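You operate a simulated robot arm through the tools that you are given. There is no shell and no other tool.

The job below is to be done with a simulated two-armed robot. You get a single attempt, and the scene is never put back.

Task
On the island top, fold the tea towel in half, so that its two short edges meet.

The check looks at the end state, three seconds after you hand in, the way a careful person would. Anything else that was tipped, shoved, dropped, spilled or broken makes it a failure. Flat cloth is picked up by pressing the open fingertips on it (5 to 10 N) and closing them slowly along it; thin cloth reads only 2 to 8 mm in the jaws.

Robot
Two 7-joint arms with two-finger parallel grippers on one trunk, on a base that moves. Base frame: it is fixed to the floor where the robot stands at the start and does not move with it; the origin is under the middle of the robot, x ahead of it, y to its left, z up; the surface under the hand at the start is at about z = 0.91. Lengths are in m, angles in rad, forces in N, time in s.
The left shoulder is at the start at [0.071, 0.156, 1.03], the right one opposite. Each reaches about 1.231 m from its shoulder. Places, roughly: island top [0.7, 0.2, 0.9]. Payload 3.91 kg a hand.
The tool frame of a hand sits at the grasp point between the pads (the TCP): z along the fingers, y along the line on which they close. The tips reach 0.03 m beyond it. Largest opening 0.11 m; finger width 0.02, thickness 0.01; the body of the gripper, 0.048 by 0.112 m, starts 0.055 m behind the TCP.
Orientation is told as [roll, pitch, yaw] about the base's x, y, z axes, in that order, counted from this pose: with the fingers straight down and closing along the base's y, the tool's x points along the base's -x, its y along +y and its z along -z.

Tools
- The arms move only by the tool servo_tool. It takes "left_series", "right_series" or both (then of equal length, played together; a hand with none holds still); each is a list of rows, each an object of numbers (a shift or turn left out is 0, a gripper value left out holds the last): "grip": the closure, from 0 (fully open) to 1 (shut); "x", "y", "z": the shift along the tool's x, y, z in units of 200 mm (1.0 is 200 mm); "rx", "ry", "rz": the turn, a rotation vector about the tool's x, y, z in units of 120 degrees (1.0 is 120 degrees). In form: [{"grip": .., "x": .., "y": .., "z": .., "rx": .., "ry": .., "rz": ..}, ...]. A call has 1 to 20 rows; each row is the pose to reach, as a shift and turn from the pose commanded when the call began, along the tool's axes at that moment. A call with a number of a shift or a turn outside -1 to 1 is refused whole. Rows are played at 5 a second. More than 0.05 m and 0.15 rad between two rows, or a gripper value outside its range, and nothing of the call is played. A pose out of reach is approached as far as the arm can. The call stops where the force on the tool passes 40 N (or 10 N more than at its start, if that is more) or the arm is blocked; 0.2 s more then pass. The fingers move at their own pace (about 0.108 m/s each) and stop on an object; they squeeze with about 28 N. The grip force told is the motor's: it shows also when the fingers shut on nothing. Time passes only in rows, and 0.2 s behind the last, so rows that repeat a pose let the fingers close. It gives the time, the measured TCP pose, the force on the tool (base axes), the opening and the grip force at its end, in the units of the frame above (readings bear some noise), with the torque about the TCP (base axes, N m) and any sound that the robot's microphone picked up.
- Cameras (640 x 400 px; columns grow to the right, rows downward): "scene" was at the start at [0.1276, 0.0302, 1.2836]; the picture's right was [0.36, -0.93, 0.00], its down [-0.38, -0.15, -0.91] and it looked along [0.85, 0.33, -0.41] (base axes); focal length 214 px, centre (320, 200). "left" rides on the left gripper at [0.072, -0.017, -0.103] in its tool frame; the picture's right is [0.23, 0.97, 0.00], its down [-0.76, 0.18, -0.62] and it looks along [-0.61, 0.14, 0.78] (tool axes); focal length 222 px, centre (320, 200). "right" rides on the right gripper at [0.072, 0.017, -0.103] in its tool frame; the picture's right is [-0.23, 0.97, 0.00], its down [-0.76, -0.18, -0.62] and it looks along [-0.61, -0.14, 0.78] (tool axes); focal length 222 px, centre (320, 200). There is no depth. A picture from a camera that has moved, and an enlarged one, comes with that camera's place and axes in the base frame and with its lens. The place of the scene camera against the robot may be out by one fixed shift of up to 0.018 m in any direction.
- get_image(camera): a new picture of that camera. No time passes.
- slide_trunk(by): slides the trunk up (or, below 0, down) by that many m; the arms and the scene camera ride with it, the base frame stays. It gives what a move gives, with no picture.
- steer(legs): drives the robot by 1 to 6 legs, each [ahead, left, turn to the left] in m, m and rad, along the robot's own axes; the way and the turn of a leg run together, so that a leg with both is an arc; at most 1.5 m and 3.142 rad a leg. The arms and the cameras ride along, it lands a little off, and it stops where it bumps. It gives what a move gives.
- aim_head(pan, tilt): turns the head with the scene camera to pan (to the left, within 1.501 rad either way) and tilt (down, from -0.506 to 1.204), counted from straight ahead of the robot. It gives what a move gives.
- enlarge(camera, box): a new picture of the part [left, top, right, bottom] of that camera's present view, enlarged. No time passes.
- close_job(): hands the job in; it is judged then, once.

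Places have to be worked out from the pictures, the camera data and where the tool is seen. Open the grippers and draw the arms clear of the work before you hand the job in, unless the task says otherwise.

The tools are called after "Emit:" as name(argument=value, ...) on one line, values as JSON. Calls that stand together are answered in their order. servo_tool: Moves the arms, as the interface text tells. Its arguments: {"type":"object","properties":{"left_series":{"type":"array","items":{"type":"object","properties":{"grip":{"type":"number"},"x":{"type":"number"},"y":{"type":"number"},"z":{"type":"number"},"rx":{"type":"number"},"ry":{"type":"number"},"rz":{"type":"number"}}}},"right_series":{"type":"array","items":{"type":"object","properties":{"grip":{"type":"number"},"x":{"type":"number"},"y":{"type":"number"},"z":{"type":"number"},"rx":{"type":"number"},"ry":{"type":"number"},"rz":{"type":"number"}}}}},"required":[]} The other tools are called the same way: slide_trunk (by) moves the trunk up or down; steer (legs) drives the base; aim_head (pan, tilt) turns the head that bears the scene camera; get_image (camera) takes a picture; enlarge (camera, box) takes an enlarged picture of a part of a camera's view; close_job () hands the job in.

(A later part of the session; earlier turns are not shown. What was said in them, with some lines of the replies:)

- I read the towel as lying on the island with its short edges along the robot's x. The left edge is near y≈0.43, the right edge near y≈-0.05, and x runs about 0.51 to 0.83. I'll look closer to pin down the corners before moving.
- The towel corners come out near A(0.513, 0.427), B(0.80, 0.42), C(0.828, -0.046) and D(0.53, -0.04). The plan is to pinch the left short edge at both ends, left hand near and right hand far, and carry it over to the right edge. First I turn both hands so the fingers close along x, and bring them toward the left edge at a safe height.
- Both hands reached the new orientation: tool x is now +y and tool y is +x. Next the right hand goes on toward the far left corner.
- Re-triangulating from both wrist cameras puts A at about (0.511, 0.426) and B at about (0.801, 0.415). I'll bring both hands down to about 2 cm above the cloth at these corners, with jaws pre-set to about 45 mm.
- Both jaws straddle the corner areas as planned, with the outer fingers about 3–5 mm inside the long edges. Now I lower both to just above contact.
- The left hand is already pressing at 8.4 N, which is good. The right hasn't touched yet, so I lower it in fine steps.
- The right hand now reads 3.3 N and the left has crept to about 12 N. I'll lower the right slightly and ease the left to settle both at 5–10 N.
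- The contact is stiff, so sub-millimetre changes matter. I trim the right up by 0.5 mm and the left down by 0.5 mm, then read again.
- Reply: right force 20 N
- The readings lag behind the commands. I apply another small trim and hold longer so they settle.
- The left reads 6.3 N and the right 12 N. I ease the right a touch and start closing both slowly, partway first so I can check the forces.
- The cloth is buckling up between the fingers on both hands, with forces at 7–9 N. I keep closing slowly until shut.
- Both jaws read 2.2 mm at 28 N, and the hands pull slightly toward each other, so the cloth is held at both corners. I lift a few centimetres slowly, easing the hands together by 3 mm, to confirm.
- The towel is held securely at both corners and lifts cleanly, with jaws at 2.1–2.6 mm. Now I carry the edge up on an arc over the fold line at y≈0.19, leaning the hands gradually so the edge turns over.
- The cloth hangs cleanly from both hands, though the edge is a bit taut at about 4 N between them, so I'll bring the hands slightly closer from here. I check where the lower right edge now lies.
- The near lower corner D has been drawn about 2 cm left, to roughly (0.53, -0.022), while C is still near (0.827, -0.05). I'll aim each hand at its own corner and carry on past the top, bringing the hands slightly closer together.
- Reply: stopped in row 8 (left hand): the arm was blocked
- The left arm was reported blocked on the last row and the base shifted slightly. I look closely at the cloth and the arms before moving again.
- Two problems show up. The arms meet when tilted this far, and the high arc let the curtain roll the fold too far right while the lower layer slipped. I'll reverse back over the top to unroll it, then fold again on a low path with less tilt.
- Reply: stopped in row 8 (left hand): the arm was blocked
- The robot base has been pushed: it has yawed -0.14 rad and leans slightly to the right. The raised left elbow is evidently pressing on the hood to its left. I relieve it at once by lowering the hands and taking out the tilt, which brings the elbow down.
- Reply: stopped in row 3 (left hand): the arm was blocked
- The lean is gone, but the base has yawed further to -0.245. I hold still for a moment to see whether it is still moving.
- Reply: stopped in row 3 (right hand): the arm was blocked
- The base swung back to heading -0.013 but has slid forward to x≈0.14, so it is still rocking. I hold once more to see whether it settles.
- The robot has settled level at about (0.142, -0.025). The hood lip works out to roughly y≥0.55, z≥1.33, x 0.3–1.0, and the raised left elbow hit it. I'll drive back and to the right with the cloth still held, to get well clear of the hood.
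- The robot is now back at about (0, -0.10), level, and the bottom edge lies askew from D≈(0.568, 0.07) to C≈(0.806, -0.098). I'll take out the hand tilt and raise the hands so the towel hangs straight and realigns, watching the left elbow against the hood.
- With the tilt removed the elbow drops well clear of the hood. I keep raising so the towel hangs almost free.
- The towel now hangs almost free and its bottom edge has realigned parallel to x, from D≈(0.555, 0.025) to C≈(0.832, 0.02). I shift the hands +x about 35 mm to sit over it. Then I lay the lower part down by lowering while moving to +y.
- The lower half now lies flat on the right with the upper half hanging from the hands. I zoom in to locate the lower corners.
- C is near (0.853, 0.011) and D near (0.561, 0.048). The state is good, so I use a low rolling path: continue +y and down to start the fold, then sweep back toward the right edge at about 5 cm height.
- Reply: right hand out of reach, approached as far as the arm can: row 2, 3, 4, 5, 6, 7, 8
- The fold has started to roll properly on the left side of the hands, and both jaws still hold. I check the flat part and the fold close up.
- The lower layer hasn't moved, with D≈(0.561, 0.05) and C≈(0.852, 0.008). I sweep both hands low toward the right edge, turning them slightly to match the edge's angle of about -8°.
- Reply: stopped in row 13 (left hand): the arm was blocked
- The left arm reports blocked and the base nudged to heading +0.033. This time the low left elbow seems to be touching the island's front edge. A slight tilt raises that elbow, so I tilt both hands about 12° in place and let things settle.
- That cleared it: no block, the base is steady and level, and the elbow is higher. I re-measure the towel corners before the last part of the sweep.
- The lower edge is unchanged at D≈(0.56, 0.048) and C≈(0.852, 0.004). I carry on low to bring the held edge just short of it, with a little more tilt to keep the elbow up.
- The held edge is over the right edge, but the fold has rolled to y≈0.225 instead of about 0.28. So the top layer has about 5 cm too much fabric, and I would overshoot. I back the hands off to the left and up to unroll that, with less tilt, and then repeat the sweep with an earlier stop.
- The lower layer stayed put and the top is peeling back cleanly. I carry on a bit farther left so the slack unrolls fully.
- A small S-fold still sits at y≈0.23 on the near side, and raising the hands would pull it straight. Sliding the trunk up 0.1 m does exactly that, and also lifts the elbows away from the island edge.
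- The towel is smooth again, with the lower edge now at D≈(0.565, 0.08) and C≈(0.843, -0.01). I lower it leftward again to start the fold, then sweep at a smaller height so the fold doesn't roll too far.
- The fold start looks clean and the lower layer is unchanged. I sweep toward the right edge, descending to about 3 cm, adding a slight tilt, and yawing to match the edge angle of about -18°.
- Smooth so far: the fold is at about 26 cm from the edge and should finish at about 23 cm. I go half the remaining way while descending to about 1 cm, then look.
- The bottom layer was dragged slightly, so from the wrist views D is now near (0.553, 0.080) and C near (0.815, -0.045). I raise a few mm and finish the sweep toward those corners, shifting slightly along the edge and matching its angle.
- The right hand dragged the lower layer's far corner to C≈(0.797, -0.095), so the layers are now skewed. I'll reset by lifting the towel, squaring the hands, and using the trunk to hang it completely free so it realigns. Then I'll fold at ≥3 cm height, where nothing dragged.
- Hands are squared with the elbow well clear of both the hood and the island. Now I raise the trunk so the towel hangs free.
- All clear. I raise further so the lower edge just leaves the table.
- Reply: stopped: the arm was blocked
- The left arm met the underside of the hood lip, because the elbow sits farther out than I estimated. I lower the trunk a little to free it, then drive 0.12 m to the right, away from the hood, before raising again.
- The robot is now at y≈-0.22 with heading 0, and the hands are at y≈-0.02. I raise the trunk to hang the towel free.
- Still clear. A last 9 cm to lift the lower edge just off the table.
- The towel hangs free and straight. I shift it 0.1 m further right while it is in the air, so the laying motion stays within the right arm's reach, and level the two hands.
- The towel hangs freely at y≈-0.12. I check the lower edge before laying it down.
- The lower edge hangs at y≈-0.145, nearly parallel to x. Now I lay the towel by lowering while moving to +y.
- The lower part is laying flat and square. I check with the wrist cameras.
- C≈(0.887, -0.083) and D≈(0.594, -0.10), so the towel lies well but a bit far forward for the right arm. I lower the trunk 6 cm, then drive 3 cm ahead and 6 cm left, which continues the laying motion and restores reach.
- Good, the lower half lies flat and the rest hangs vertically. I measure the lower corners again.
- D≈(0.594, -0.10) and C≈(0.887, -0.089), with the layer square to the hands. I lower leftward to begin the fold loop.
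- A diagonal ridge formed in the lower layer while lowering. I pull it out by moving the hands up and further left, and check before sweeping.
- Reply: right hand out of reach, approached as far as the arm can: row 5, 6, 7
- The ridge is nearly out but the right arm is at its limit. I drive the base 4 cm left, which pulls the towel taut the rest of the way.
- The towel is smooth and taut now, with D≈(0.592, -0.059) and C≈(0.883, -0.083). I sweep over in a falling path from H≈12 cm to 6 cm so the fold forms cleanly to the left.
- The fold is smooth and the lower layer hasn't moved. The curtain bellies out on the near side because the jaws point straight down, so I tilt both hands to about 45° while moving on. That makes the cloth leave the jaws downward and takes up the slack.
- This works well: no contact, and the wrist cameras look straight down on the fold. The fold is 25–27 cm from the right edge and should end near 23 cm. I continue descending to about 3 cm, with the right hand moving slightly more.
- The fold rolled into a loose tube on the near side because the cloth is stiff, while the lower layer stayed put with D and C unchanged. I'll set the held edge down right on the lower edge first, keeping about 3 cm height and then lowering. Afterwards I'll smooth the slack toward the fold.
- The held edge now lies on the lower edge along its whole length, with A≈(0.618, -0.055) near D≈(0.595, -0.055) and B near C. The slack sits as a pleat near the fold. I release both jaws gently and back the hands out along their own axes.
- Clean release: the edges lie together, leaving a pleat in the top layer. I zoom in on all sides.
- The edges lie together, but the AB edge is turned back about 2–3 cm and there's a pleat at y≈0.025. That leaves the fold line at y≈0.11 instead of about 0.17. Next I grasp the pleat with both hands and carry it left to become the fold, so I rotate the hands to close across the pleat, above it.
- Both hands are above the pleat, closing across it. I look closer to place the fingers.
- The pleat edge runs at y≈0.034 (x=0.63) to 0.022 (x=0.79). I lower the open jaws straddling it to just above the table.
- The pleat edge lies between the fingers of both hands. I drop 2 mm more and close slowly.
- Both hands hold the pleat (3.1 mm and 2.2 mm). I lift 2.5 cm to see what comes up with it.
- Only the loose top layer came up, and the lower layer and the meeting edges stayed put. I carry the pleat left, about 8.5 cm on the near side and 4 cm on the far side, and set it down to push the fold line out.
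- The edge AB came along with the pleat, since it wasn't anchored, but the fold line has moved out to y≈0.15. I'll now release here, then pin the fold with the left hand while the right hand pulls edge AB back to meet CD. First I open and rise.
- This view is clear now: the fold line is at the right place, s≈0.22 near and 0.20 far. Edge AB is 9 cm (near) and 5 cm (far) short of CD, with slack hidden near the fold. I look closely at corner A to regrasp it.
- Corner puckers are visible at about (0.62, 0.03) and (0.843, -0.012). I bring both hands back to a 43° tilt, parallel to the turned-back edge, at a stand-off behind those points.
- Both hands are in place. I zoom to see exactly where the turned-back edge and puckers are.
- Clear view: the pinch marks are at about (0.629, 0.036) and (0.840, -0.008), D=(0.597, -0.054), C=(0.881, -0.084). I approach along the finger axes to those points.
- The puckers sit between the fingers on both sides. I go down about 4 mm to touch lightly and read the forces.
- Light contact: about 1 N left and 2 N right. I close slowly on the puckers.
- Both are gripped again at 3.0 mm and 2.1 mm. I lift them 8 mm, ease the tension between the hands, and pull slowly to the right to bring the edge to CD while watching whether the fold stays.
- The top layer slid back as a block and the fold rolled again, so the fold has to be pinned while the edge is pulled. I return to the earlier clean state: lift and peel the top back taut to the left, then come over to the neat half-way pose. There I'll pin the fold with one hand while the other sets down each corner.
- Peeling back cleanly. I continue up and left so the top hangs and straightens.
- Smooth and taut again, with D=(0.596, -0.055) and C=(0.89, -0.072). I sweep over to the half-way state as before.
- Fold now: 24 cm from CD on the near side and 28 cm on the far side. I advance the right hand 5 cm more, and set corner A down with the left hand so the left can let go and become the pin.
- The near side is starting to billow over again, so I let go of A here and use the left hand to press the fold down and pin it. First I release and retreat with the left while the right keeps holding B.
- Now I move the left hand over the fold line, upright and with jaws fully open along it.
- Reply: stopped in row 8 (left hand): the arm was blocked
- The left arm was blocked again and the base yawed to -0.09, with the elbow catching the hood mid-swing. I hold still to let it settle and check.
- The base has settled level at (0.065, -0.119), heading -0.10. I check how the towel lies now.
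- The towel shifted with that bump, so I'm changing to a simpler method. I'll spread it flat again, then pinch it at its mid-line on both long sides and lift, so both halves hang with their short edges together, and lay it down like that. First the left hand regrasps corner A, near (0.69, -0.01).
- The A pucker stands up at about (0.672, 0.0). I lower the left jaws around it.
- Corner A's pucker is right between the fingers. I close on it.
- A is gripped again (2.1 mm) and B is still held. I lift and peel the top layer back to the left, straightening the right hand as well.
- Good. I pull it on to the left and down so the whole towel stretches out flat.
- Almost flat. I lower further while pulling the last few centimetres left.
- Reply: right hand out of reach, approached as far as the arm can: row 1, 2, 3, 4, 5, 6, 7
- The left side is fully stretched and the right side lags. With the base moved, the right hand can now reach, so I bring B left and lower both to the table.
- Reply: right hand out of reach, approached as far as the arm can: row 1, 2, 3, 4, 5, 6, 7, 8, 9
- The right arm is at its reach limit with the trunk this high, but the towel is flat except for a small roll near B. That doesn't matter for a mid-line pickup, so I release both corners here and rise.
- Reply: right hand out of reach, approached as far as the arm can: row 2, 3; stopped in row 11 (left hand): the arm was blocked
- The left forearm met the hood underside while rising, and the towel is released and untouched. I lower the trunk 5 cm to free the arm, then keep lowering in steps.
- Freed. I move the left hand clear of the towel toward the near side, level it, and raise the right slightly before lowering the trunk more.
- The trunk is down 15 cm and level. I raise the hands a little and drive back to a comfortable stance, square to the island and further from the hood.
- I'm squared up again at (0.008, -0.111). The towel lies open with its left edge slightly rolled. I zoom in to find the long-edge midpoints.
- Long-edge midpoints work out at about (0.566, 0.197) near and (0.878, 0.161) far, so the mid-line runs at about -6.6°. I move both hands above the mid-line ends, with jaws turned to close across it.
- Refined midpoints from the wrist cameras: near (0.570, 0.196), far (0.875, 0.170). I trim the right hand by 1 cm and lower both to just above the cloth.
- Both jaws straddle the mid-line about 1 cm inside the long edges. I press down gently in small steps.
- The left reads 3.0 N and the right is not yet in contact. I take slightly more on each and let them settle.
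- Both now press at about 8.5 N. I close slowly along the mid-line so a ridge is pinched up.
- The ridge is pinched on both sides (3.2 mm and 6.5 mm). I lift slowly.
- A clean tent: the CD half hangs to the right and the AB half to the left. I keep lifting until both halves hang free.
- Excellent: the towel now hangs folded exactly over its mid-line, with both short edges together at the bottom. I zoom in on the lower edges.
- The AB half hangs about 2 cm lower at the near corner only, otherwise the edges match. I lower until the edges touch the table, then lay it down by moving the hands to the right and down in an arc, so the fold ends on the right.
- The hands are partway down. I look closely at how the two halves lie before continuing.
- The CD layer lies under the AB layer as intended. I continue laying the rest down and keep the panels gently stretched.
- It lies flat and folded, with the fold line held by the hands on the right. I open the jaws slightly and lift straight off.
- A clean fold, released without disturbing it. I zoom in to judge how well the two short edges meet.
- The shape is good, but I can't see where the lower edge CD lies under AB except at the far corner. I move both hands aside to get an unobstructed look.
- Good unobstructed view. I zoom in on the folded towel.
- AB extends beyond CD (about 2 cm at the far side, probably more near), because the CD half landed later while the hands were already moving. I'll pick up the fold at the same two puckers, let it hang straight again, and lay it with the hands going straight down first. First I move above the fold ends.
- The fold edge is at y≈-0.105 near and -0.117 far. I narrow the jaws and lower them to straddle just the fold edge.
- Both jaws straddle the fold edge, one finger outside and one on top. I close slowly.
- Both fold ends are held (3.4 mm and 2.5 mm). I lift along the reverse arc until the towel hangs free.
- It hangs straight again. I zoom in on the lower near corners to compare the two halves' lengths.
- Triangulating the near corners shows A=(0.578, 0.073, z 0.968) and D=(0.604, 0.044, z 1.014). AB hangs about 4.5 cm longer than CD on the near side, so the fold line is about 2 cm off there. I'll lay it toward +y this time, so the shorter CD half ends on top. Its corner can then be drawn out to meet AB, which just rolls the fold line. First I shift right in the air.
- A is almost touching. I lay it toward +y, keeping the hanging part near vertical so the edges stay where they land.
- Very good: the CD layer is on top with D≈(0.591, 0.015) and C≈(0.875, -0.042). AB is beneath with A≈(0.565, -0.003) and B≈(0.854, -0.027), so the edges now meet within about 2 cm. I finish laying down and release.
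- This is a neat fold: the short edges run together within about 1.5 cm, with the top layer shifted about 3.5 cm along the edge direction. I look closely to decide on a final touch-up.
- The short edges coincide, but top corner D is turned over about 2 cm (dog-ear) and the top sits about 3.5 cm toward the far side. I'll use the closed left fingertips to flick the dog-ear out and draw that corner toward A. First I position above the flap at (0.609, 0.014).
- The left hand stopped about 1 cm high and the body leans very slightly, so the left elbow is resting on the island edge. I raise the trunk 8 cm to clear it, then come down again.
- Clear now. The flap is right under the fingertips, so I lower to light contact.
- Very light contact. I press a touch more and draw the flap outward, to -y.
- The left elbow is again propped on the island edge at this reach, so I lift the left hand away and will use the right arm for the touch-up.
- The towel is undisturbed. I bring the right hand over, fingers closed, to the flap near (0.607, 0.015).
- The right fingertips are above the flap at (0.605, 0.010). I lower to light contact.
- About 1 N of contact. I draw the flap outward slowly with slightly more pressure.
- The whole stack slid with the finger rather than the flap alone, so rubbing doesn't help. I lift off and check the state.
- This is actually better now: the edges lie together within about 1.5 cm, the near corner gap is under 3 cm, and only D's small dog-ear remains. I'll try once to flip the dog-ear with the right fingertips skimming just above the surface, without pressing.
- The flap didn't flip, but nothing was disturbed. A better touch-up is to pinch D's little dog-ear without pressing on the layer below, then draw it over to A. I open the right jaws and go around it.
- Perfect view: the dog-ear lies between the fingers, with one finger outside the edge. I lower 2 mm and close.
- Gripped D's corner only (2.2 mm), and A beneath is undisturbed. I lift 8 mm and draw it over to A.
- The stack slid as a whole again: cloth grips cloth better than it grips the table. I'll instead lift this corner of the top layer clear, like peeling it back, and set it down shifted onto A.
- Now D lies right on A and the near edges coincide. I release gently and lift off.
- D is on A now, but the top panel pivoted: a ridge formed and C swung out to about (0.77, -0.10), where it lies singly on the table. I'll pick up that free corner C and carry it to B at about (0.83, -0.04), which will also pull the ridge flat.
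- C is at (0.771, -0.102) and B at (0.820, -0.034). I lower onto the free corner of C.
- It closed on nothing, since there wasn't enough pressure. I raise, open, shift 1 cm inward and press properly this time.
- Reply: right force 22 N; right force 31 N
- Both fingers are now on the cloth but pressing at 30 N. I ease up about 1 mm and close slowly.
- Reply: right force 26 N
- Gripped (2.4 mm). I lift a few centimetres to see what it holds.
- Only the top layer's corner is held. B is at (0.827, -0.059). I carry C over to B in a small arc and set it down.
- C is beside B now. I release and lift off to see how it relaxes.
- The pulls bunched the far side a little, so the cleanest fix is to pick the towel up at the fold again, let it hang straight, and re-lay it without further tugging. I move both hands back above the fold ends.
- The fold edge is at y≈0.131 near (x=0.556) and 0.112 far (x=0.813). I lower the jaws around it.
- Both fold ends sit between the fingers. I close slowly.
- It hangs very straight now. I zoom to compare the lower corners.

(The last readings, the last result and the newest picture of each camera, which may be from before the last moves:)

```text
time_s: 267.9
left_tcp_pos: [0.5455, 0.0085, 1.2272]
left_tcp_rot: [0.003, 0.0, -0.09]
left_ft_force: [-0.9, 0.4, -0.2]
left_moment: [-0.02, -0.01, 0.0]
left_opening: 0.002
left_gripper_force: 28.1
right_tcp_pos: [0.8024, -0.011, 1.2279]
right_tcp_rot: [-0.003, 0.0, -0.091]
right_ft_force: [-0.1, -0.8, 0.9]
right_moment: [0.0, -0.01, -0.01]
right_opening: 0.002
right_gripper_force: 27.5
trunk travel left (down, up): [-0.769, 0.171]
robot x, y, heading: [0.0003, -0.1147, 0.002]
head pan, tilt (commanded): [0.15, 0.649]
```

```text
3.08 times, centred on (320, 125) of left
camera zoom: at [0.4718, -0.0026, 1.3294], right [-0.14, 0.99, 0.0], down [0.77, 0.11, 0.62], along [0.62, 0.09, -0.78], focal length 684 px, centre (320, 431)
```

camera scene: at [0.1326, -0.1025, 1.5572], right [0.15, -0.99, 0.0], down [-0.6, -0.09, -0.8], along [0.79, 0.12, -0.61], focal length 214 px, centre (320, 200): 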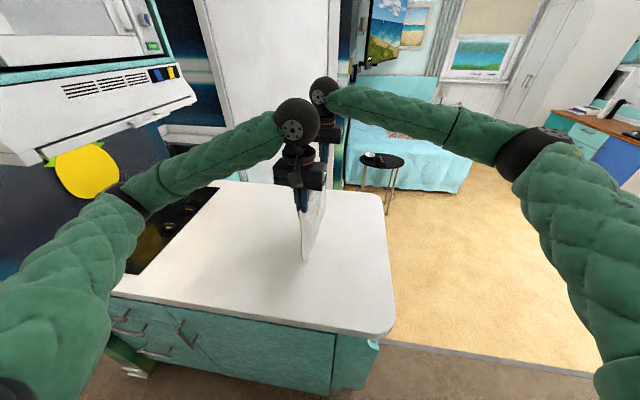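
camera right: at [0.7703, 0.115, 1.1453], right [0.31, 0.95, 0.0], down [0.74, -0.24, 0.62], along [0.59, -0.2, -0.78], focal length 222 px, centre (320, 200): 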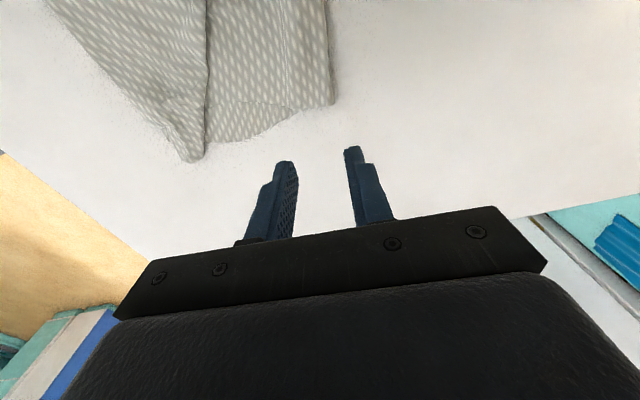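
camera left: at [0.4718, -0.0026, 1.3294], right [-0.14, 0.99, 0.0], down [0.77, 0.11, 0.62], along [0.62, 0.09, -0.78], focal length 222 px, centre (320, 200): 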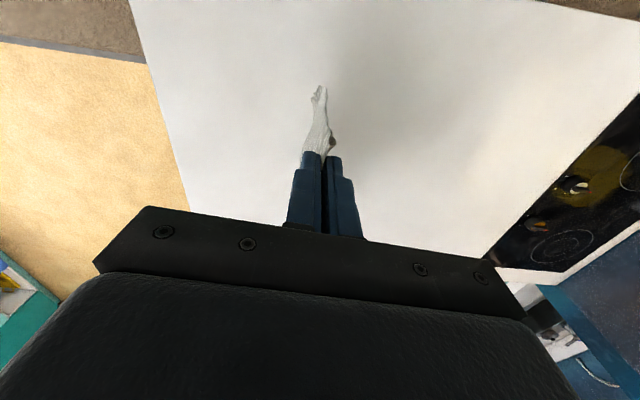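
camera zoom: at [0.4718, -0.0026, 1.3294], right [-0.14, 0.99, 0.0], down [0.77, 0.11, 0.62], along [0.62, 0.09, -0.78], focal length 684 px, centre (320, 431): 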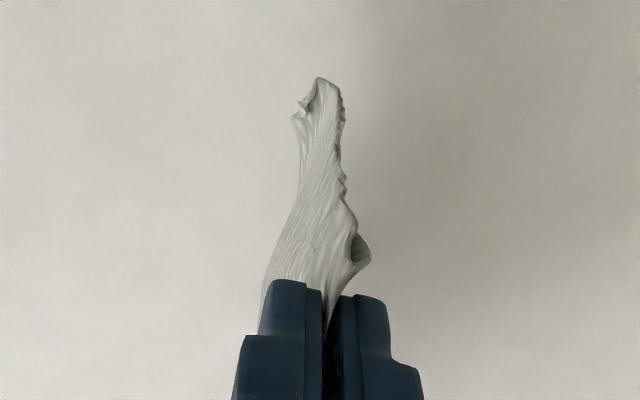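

Near corners hang within about 1 cm of each other, so the fold is well balanced this time. I lower until the edges touch and lay it toward +y with the hanging part near vertical.

Emit:
servo_tool(left_series=[{"grip": 1.0, "z": 0.1}, {"z": 0.2}, {"z": 0.3}, {"z": 0.4}, {"y": 0.02, "z": 0.44}, {"y": 0.05, "z": 0.48}, {"y": 0.1, "z": 0.53}, {"y": 0.16, "z": 0.585}, {"y": 0.22, "z": 0.648}, {"y": 0.28, "z": 0.71}, {"y": 0.338, "z": 0.773}, {"y": 0.395, "z": 0.835}, {"y": 0.443, "z": 0.885}, {"y": 0.49, "z": 0.935}, {"y": 0.55, "z": 1.0}], right_series=[{"grip": 1.0, "z": 0.1}, {"z": 0.2}, {"z": 0.3}, {"z": 0.4}, {"y": 0.02, "z": 0.44}, {"y": 0.05, "z": 0.48}, {"y": 0.1, "z": 0.53}, {"y": 0.16, "z": 0.585}, {"y": 0.22, "z": 0.648}, {"y": 0.28, "z": 0.71}, {"y": 0.338, "z": 0.773}, {"y": 0.395, "z": 0.835}, {"y": 0.443, "z": 0.885}, {"y": 0.49, "z": 0.935}, {"y": 0.55, "z": 1.0}])

Emit:
get_image(camera="scene")

Emit:
enlarge(camera="scene", box=[260, 180, 360, 290])

Emit:
get_image(camera="left")

Emit:
get_image(camera="right")

```text
time_s: 271.1
left_tcp_pos: [0.5536, 0.1177, 1.0279]
left_tcp_rot: [0.001, 0.0, -0.09]
left_ft_force: [0.2, -0.1, -0.3]
left_moment: [0.01, 0.03, 0.03]
left_opening: 0.0021
left_gripper_force: 27.3
right_tcp_pos: [0.8097, 0.0987, 1.0291]
right_tcp_rot: [0.001, 0.0, -0.092]
right_ft_force: [0.4, -0.2, -0.1]
right_moment: [-0.02, -0.03, 0.01]
right_opening: 0.0018
right_gripper_force: 27.8
trunk travel left (down, up): [-0.769, 0.171]
robot x, y, heading: [0.0044, -0.1118, -0.001]
head pan, tilt (commanded): [0.15, 0.649]
```

```text
taken
camera scene: at [0.1327, -0.101, 1.5572], right [0.15, -0.99, 0.0], down [-0.6, -0.09, -0.8], along [0.79, 0.12, -0.61], focal length 214 px, centre (320, 200)
```

scene: 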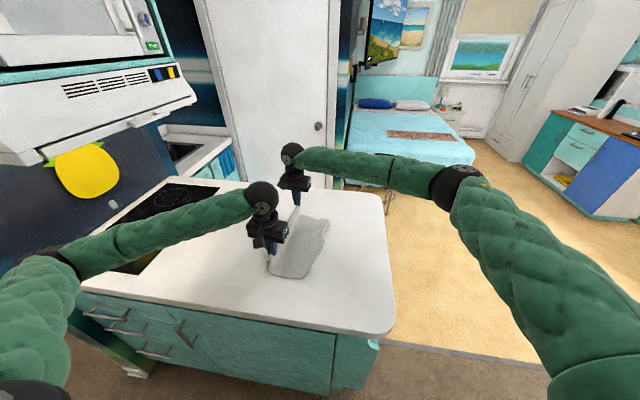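

```text
3.64 times, centred on (310, 235) of scene
camera zoom: at [0.1327, -0.101, 1.5572], right [0.15, -0.99, 0.0], down [-0.6, -0.09, -0.8], along [0.79, 0.12, -0.61], focal length 780 px, centre (356, 73)
```

zoom: 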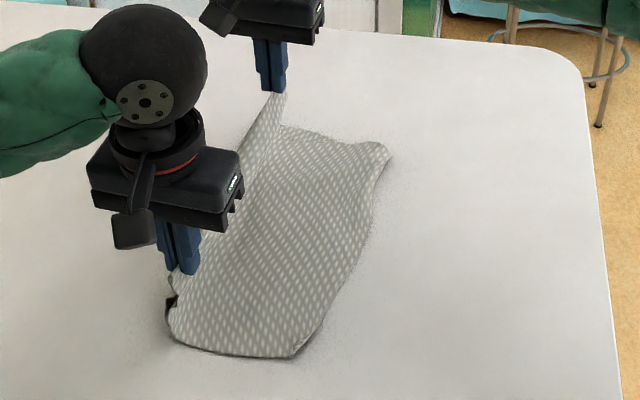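

```text
taken
camera left: at [0.4805, 0.1069, 1.1309], right [-0.14, 0.99, 0.0], down [0.77, 0.11, 0.62], along [0.62, 0.09, -0.78], focal length 222 px, centre (320, 200)
```

left: 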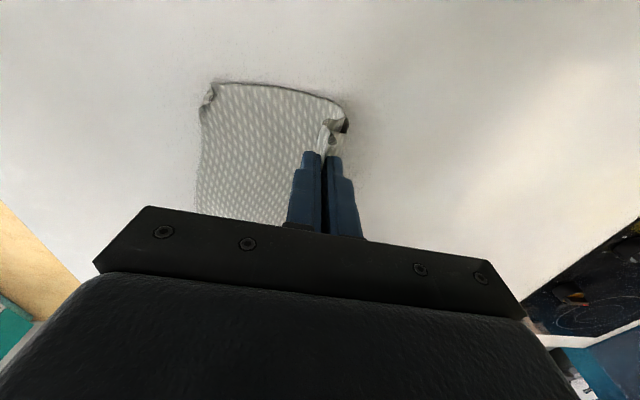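

```text
taken
camera right: at [0.7395, 0.1231, 1.1315], right [0.31, 0.95, 0.0], down [0.74, -0.24, 0.62], along [0.59, -0.2, -0.78], focal length 222 px, centre (320, 200)
```

right: 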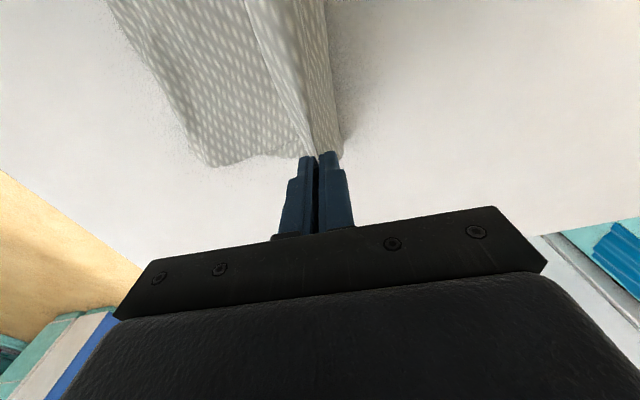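

Both layers are going down together. I finish the last part and release.

Emit:
servo_tool(left_series=[{"grip": 1.0, "y": 0.05, "z": 0.055}, {"y": 0.11, "z": 0.11}, {"y": 0.17, "z": 0.165}, {"y": 0.23, "z": 0.22}, {"y": 0.29, "z": 0.27}, {"y": 0.34, "z": 0.32}, {"y": 0.38, "z": 0.36}, {"y": 0.4, "z": 0.39}, {"y": 0.4, "z": 0.395}], right_series=[{"grip": 1.0, "y": 0.05, "z": 0.055}, {"y": 0.11, "z": 0.11}, {"y": 0.17, "z": 0.165}, {"y": 0.23, "z": 0.22}, {"y": 0.29, "z": 0.27}, {"y": 0.34, "z": 0.32}, {"y": 0.38, "z": 0.36}, {"y": 0.4, "z": 0.39}, {"y": 0.4, "z": 0.395}])

Emit:
get_image(camera="left")

Emit:
get_image(camera="right")

Emit:
enlarge(camera="scene", box=[250, 190, 360, 290])

```text
time_s: 273.1
left_tcp_pos: [0.5627, 0.1982, 0.9509]
left_tcp_rot: [0.005, 0.001, -0.089]
left_ft_force: [0.3, 1.4, 0.7]
left_moment: [0.02, -0.05, 0.06]
left_opening: 0.0023
left_gripper_force: 28.0
right_tcp_pos: [0.8187, 0.177, 0.9492]
right_tcp_rot: [-0.003, 0.0, -0.092]
right_ft_force: [-0.5, -1.0, 1.0]
right_moment: [0.01, 0.02, -0.03]
right_opening: 0.0018
right_gripper_force: 28.2
trunk travel left (down, up): [-0.769, 0.171]
robot x, y, heading: [0.0042, -0.1113, 0.002]
head pan, tilt (commanded): [0.15, 0.649]
```

```text
taken
camera left: at [0.4888, 0.1873, 1.0523], right [-0.14, 0.99, 0.0], down [0.77, 0.11, 0.62], along [0.62, 0.09, -0.78], focal length 222 px, centre (320, 200)
```

left: 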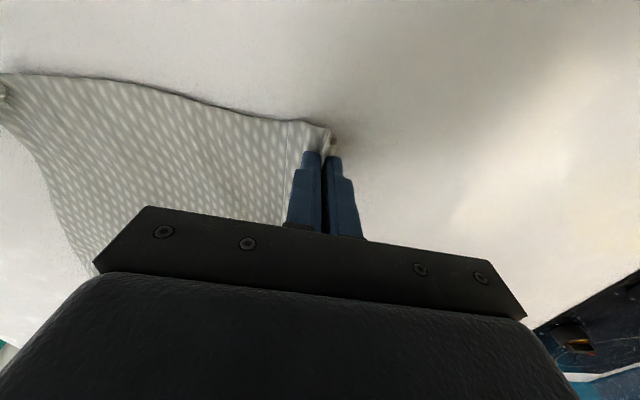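

```text
taken
camera right: at [0.7478, 0.2012, 1.0527], right [0.31, 0.95, 0.0], down [0.74, -0.24, 0.62], along [0.59, -0.2, -0.78], focal length 222 px, centre (320, 200)
```

right: 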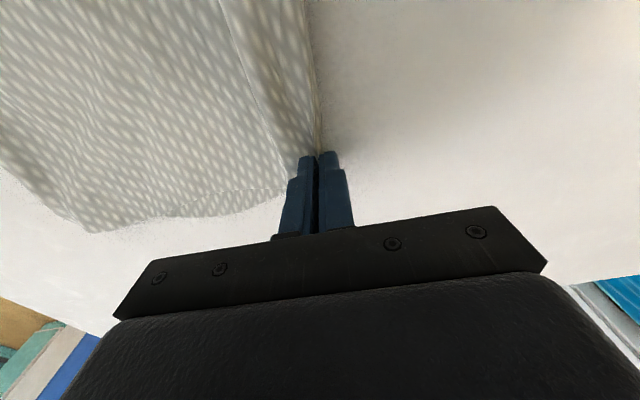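

```text
4.00 times, centred on (305, 240) of scene
camera zoom: at [0.1325, -0.1023, 1.5572], right [0.15, -0.99, 0.0], down [-0.6, -0.09, -0.8], along [0.79, 0.12, -0.6], focal length 858 px, centre (380, 40)
```

zoom: 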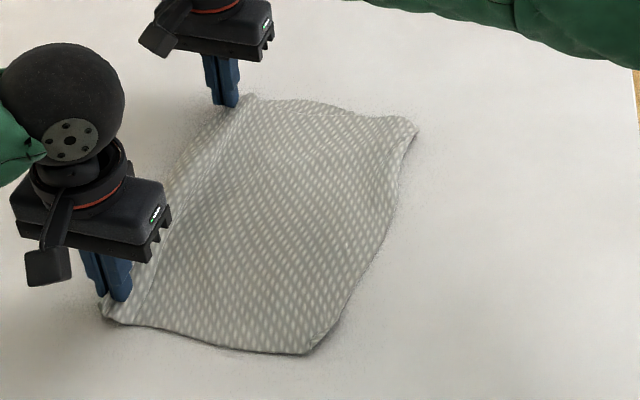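

Both layers now lie together with no misalignment showing. I release carefully and lift straight off.

Emit:
servo_tool(left_series=[{"grip": 0.98}, {"grip": 0.94}, {"grip": 0.9}, {"grip": 0.86}, {"grip": 0.82}, {"grip": 0.82, "z": -0.03}, {"grip": 0.82, "z": -0.08}, {"grip": 0.82, "z": -0.16}, {"grip": 0.82, "z": -0.26}, {"grip": 0.82, "z": -0.38}, {"grip": 0.82, "z": -0.5}], right_series=[{"grip": 0.98}, {"grip": 0.94}, {"grip": 0.9}, {"grip": 0.86}, {"grip": 0.82}, {"grip": 0.82, "z": -0.03}, {"grip": 0.82, "z": -0.08}, {"grip": 0.82, "z": -0.16}, {"grip": 0.82, "z": -0.26}, {"grip": 0.82, "z": -0.38}, {"grip": 0.82, "z": -0.5}])

Emit:
get_image(camera="left")

Emit:
get_image(camera="right")

Emit:
enlarge(camera="scene", box=[250, 190, 360, 290])

```text
time_s: 275.5
left_tcp_pos: [0.561, 0.198, 1.0516]
left_tcp_rot: [0.002, 0.0, -0.089]
left_ft_force: [0.9, 0.1, 0.4]
left_moment: [0.03, -0.01, -0.03]
left_opening: 0.0197
left_gripper_force: 0.1
right_tcp_pos: [0.8185, 0.1781, 1.0502]
right_tcp_rot: [-0.001, 0.001, -0.09]
right_ft_force: [-0.2, 0.1, -0.9]
right_moment: [0.02, -0.01, -0.02]
right_opening: 0.0198
right_gripper_force: 0.0
trunk travel left (down, up): [-0.769, 0.171]
robot x, y, heading: [0.0096, -0.1122, 0.001]
head pan, tilt (commanded): [0.15, 0.649]
```

```text
taken
camera left: at [0.4868, 0.1876, 1.1526], right [-0.14, 0.99, 0.0], down [0.77, 0.11, 0.62], along [0.62, 0.09, -0.78], focal length 222 px, centre (320, 200)
```

left: 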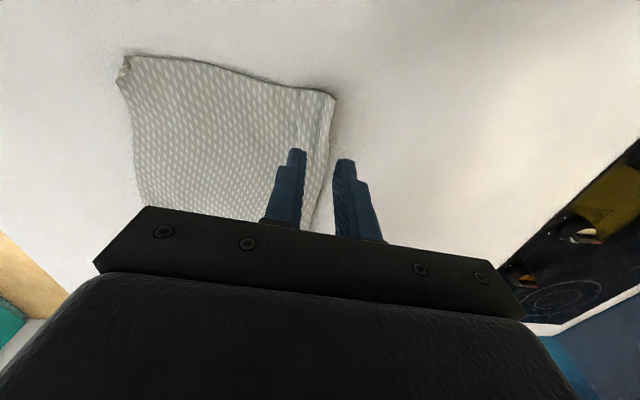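

```text
taken
camera right: at [0.7476, 0.2015, 1.1545], right [0.31, 0.95, 0.0], down [0.74, -0.24, 0.62], along [0.59, -0.2, -0.78], focal length 222 px, centre (320, 200)
```

right: 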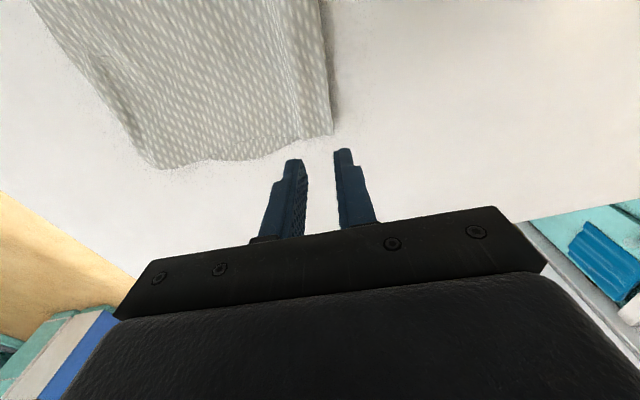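

```text
4.00 times, centred on (305, 240) of scene
camera zoom: at [0.132, -0.1028, 1.5572], right [0.15, -0.99, 0.0], down [-0.6, -0.09, -0.8], along [0.79, 0.12, -0.6], focal length 858 px, centre (380, 40)
```

zoom: 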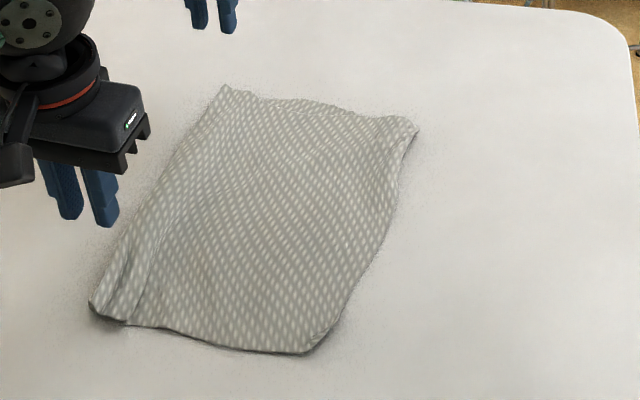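

A neat, compact fold. I take a close look at the edges and corners before finishing.

Emit:
enlarge(camera="scene", box=[265, 235, 345, 295])

Emit:
enlarge(camera="left", box=[90, 30, 360, 230])

Emit:
enlarge(camera="right", box=[30, 0, 360, 190])

```text
6.67 times, centred on (305, 265) of scene
camera zoom: at [0.132, -0.1028, 1.5572], right [0.15, -0.99, 0.0], down [-0.6, -0.09, -0.8], along [0.79, 0.12, -0.6], focal length 1430 px, centre (420, -233)
```

zoom: 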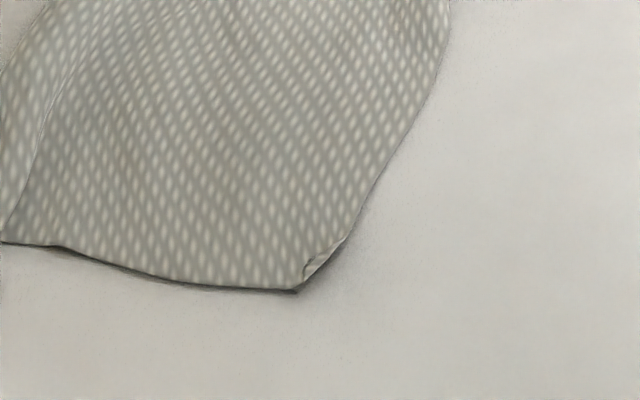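

```text
2.00 times, centred on (225, 130) of left
camera zoom: at [0.4868, 0.1876, 1.1526], right [-0.14, 0.99, 0.0], down [0.77, 0.11, 0.62], along [0.62, 0.09, -0.78], focal length 444 px, centre (510, 340)
```

zoom: 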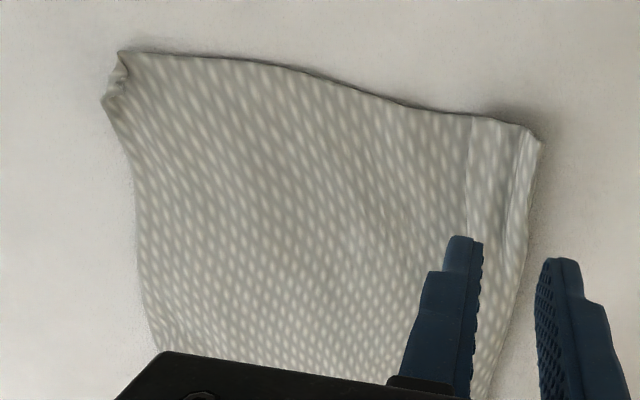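

```text
1.94 times, centred on (195, 95) of right
camera zoom: at [0.7476, 0.2015, 1.1545], right [0.31, 0.95, 0.0], down [0.74, -0.24, 0.62], along [0.59, -0.2, -0.78], focal length 431 px, centre (562, 404)
```

zoom: 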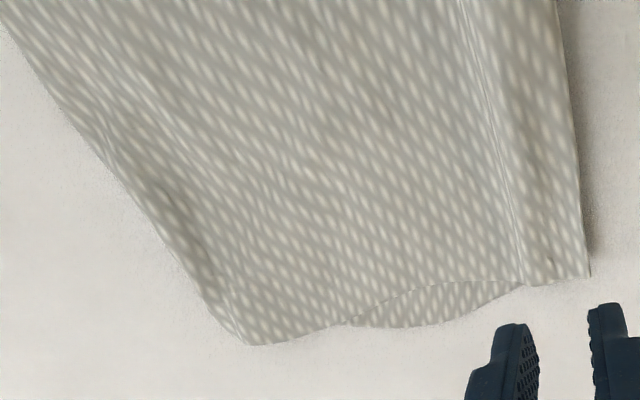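

The two short edges lie together and the towel is flat with a clean fold, so I leave it as it is. I open both grippers and draw the arms well clear.

Emit:
servo_tool(left_series=[{"grip": 0.6, "z": -0.08}, {"grip": 0.3, "x": 0.1, "z": -0.16}, {"grip": 0.0, "x": 0.22, "y": 0.06, "z": -0.22}, {"x": 0.34, "y": 0.14, "z": -0.25}, {"x": 0.44, "y": 0.22, "z": -0.25}, {"x": 0.5, "y": 0.28, "z": -0.25}, {"x": 0.5, "y": 0.28, "z": -0.25}, {"x": 0.5, "y": 0.28, "z": -0.25}], right_series=[{"grip": 0.6, "z": -0.15}, {"grip": 0.3, "z": -0.3}, {"grip": 0.0, "z": -0.45}, {"z": -0.55, "y": -0.1}, {"z": -0.6, "y": -0.3}, {"z": -0.6, "y": -0.5}, {"z": -0.6, "y": -0.72}, {"z": -0.6, "y": -0.95}])

Emit:
servo_tool(right_series=[{"grip": 0.0, "y": -0.2}, {"y": -0.4}, {"y": -0.6}, {"y": -0.8}, {"y": -1.0}, {"y": -1.0}])

Emit:
get_image(camera="scene")

Emit:
enlarge(camera="scene", box=[250, 190, 360, 290])

```text
time_s: 277.3
left_tcp_pos: [0.4676, 0.2612, 1.1004]
left_tcp_rot: [0.007, 0.0, -0.087]
left_ft_force: [-0.2, 0.1, 0.4]
left_moment: [-0.02, 0.01, 0.0]
left_opening: 0.1098
left_gripper_force: 0.1
right_tcp_pos: [0.7992, -0.0132, 1.1701]
right_tcp_rot: [-0.001, 0.0, -0.088]
right_ft_force: [0.3, 0.1, 0.1]
right_moment: [0.01, -0.05, -0.01]
right_opening: 0.1096
right_gripper_force: 0.0
trunk travel left (down, up): [-0.769, 0.171]
robot x, y, heading: [0.006, -0.1157, 0.004]
head pan, tilt (commanded): [0.15, 0.649]
```

```text
time_s: 278.7
left_tcp_pos: [0.4688, 0.2644, 1.0981]
left_tcp_rot: [0.003, 0.001, -0.089]
left_ft_force: [0.4, -0.4, -0.5]
left_moment: [0.02, 0.02, 0.0]
left_opening: 0.1099
left_gripper_force: 0.0
right_tcp_pos: [0.7818, -0.2117, 1.1706]
right_tcp_rot: [-0.003, 0.001, -0.089]
right_ft_force: [-0.2, 0.0, -0.1]
right_moment: [0.02, 0.0, 0.01]
right_opening: 0.1098
right_gripper_force: 0.0
trunk travel left (down, up): [-0.769, 0.171]
robot x, y, heading: [0.0029, -0.1106, 0.002]
head pan, tilt (commanded): [0.15, 0.649]
```

```text
taken
camera scene: at [0.1328, -0.101, 1.5572], right [0.15, -0.99, 0.0], down [-0.6, -0.09, -0.8], along [0.79, 0.12, -0.61], focal length 214 px, centre (320, 200)
```

scene: 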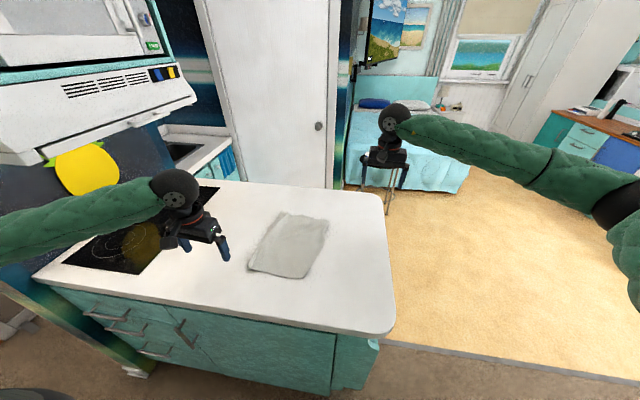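

```text
4.00 times, centred on (305, 240) of scene
camera zoom: at [0.1328, -0.101, 1.5572], right [0.15, -0.99, 0.0], down [-0.6, -0.09, -0.8], along [0.79, 0.12, -0.61], focal length 858 px, centre (380, 40)
```

zoom: 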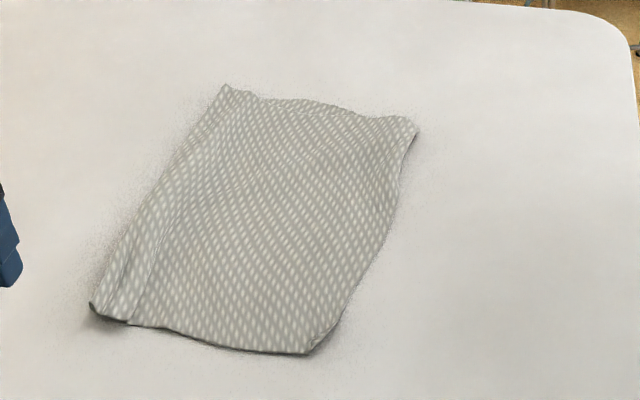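

Arms are clear. One last zoom along the meeting edges to confirm both layers end together.

Emit:
enlarge(camera="scene", box=[318, 210, 368, 260])

Emit:
enlarge(camera="scene", box=[290, 240, 350, 290])

Emit:
get_image(camera="right")

```text
8.00 times, centred on (343, 235) of scene
camera zoom: at [0.1328, -0.101, 1.5572], right [0.15, -0.99, 0.0], down [-0.6, -0.09, -0.8], along [0.79, 0.12, -0.61], focal length 1716 px, centre (136, -80)
```

zoom: 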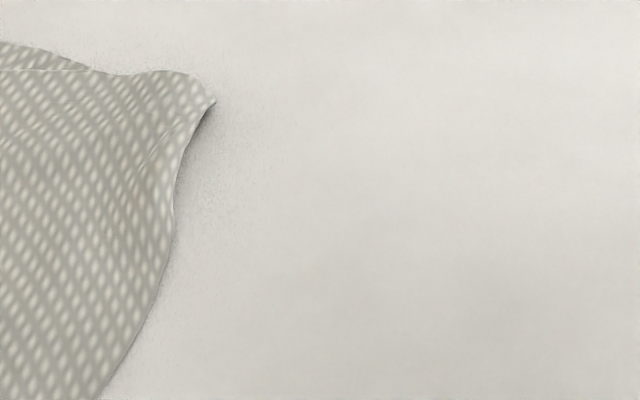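

```text
8.00 times, centred on (320, 265) of scene
camera zoom: at [0.1328, -0.101, 1.5572], right [0.15, -0.99, 0.0], down [-0.6, -0.09, -0.8], along [0.79, 0.12, -0.61], focal length 1716 px, centre (320, -320)
```

zoom: 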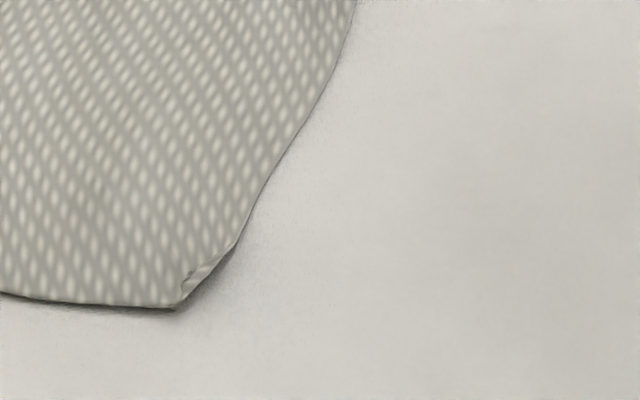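

```text
taken
camera right: at [0.7109, -0.1864, 1.2745], right [0.31, 0.95, 0.0], down [0.74, -0.24, 0.62], along [0.59, -0.2, -0.78], focal length 222 px, centre (320, 200)
```

right: 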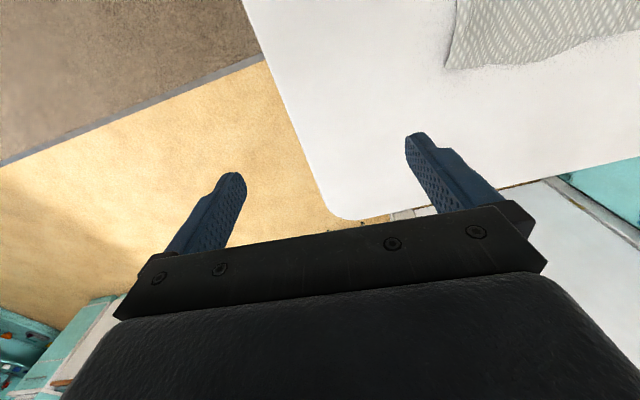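

The towel lies flat on the island, folded once across its middle. Its short edges meet on one side, nothing else was moved, and both grippers are open and clear. I hand the job in.

Emit:
close_job()

```text
The job is handed in.
```

I folded the tea towel in half on the island top, with its two short edges lying together, and handed the job in. No result from the check has come back.

- **Fold:** it lies flat with one crease across the middle. When it hung from the fold just before I laid it down, the near corners matched to about 1 cm.
- **What I could not see:** in the final state the lower short edge is hidden under the top one. From the visible lengths I estimate the two edges line up within about 1–3 cm. The near corner of the top layer also has a small turned-under bit.
- **Position:** the towel ended up slightly to the right of where it started, still well inside the island top.
- **Bumps along the way:** the left arm pressed against the underside of the hood several times, and leaned on the island's front edge. Early on it pushed the robot hard enough to yaw it and slide it forward about 14 cm before it settled. I saw nothing tipped, shoved or dropped.

Both grippers are open and the arms are clear of the towel.
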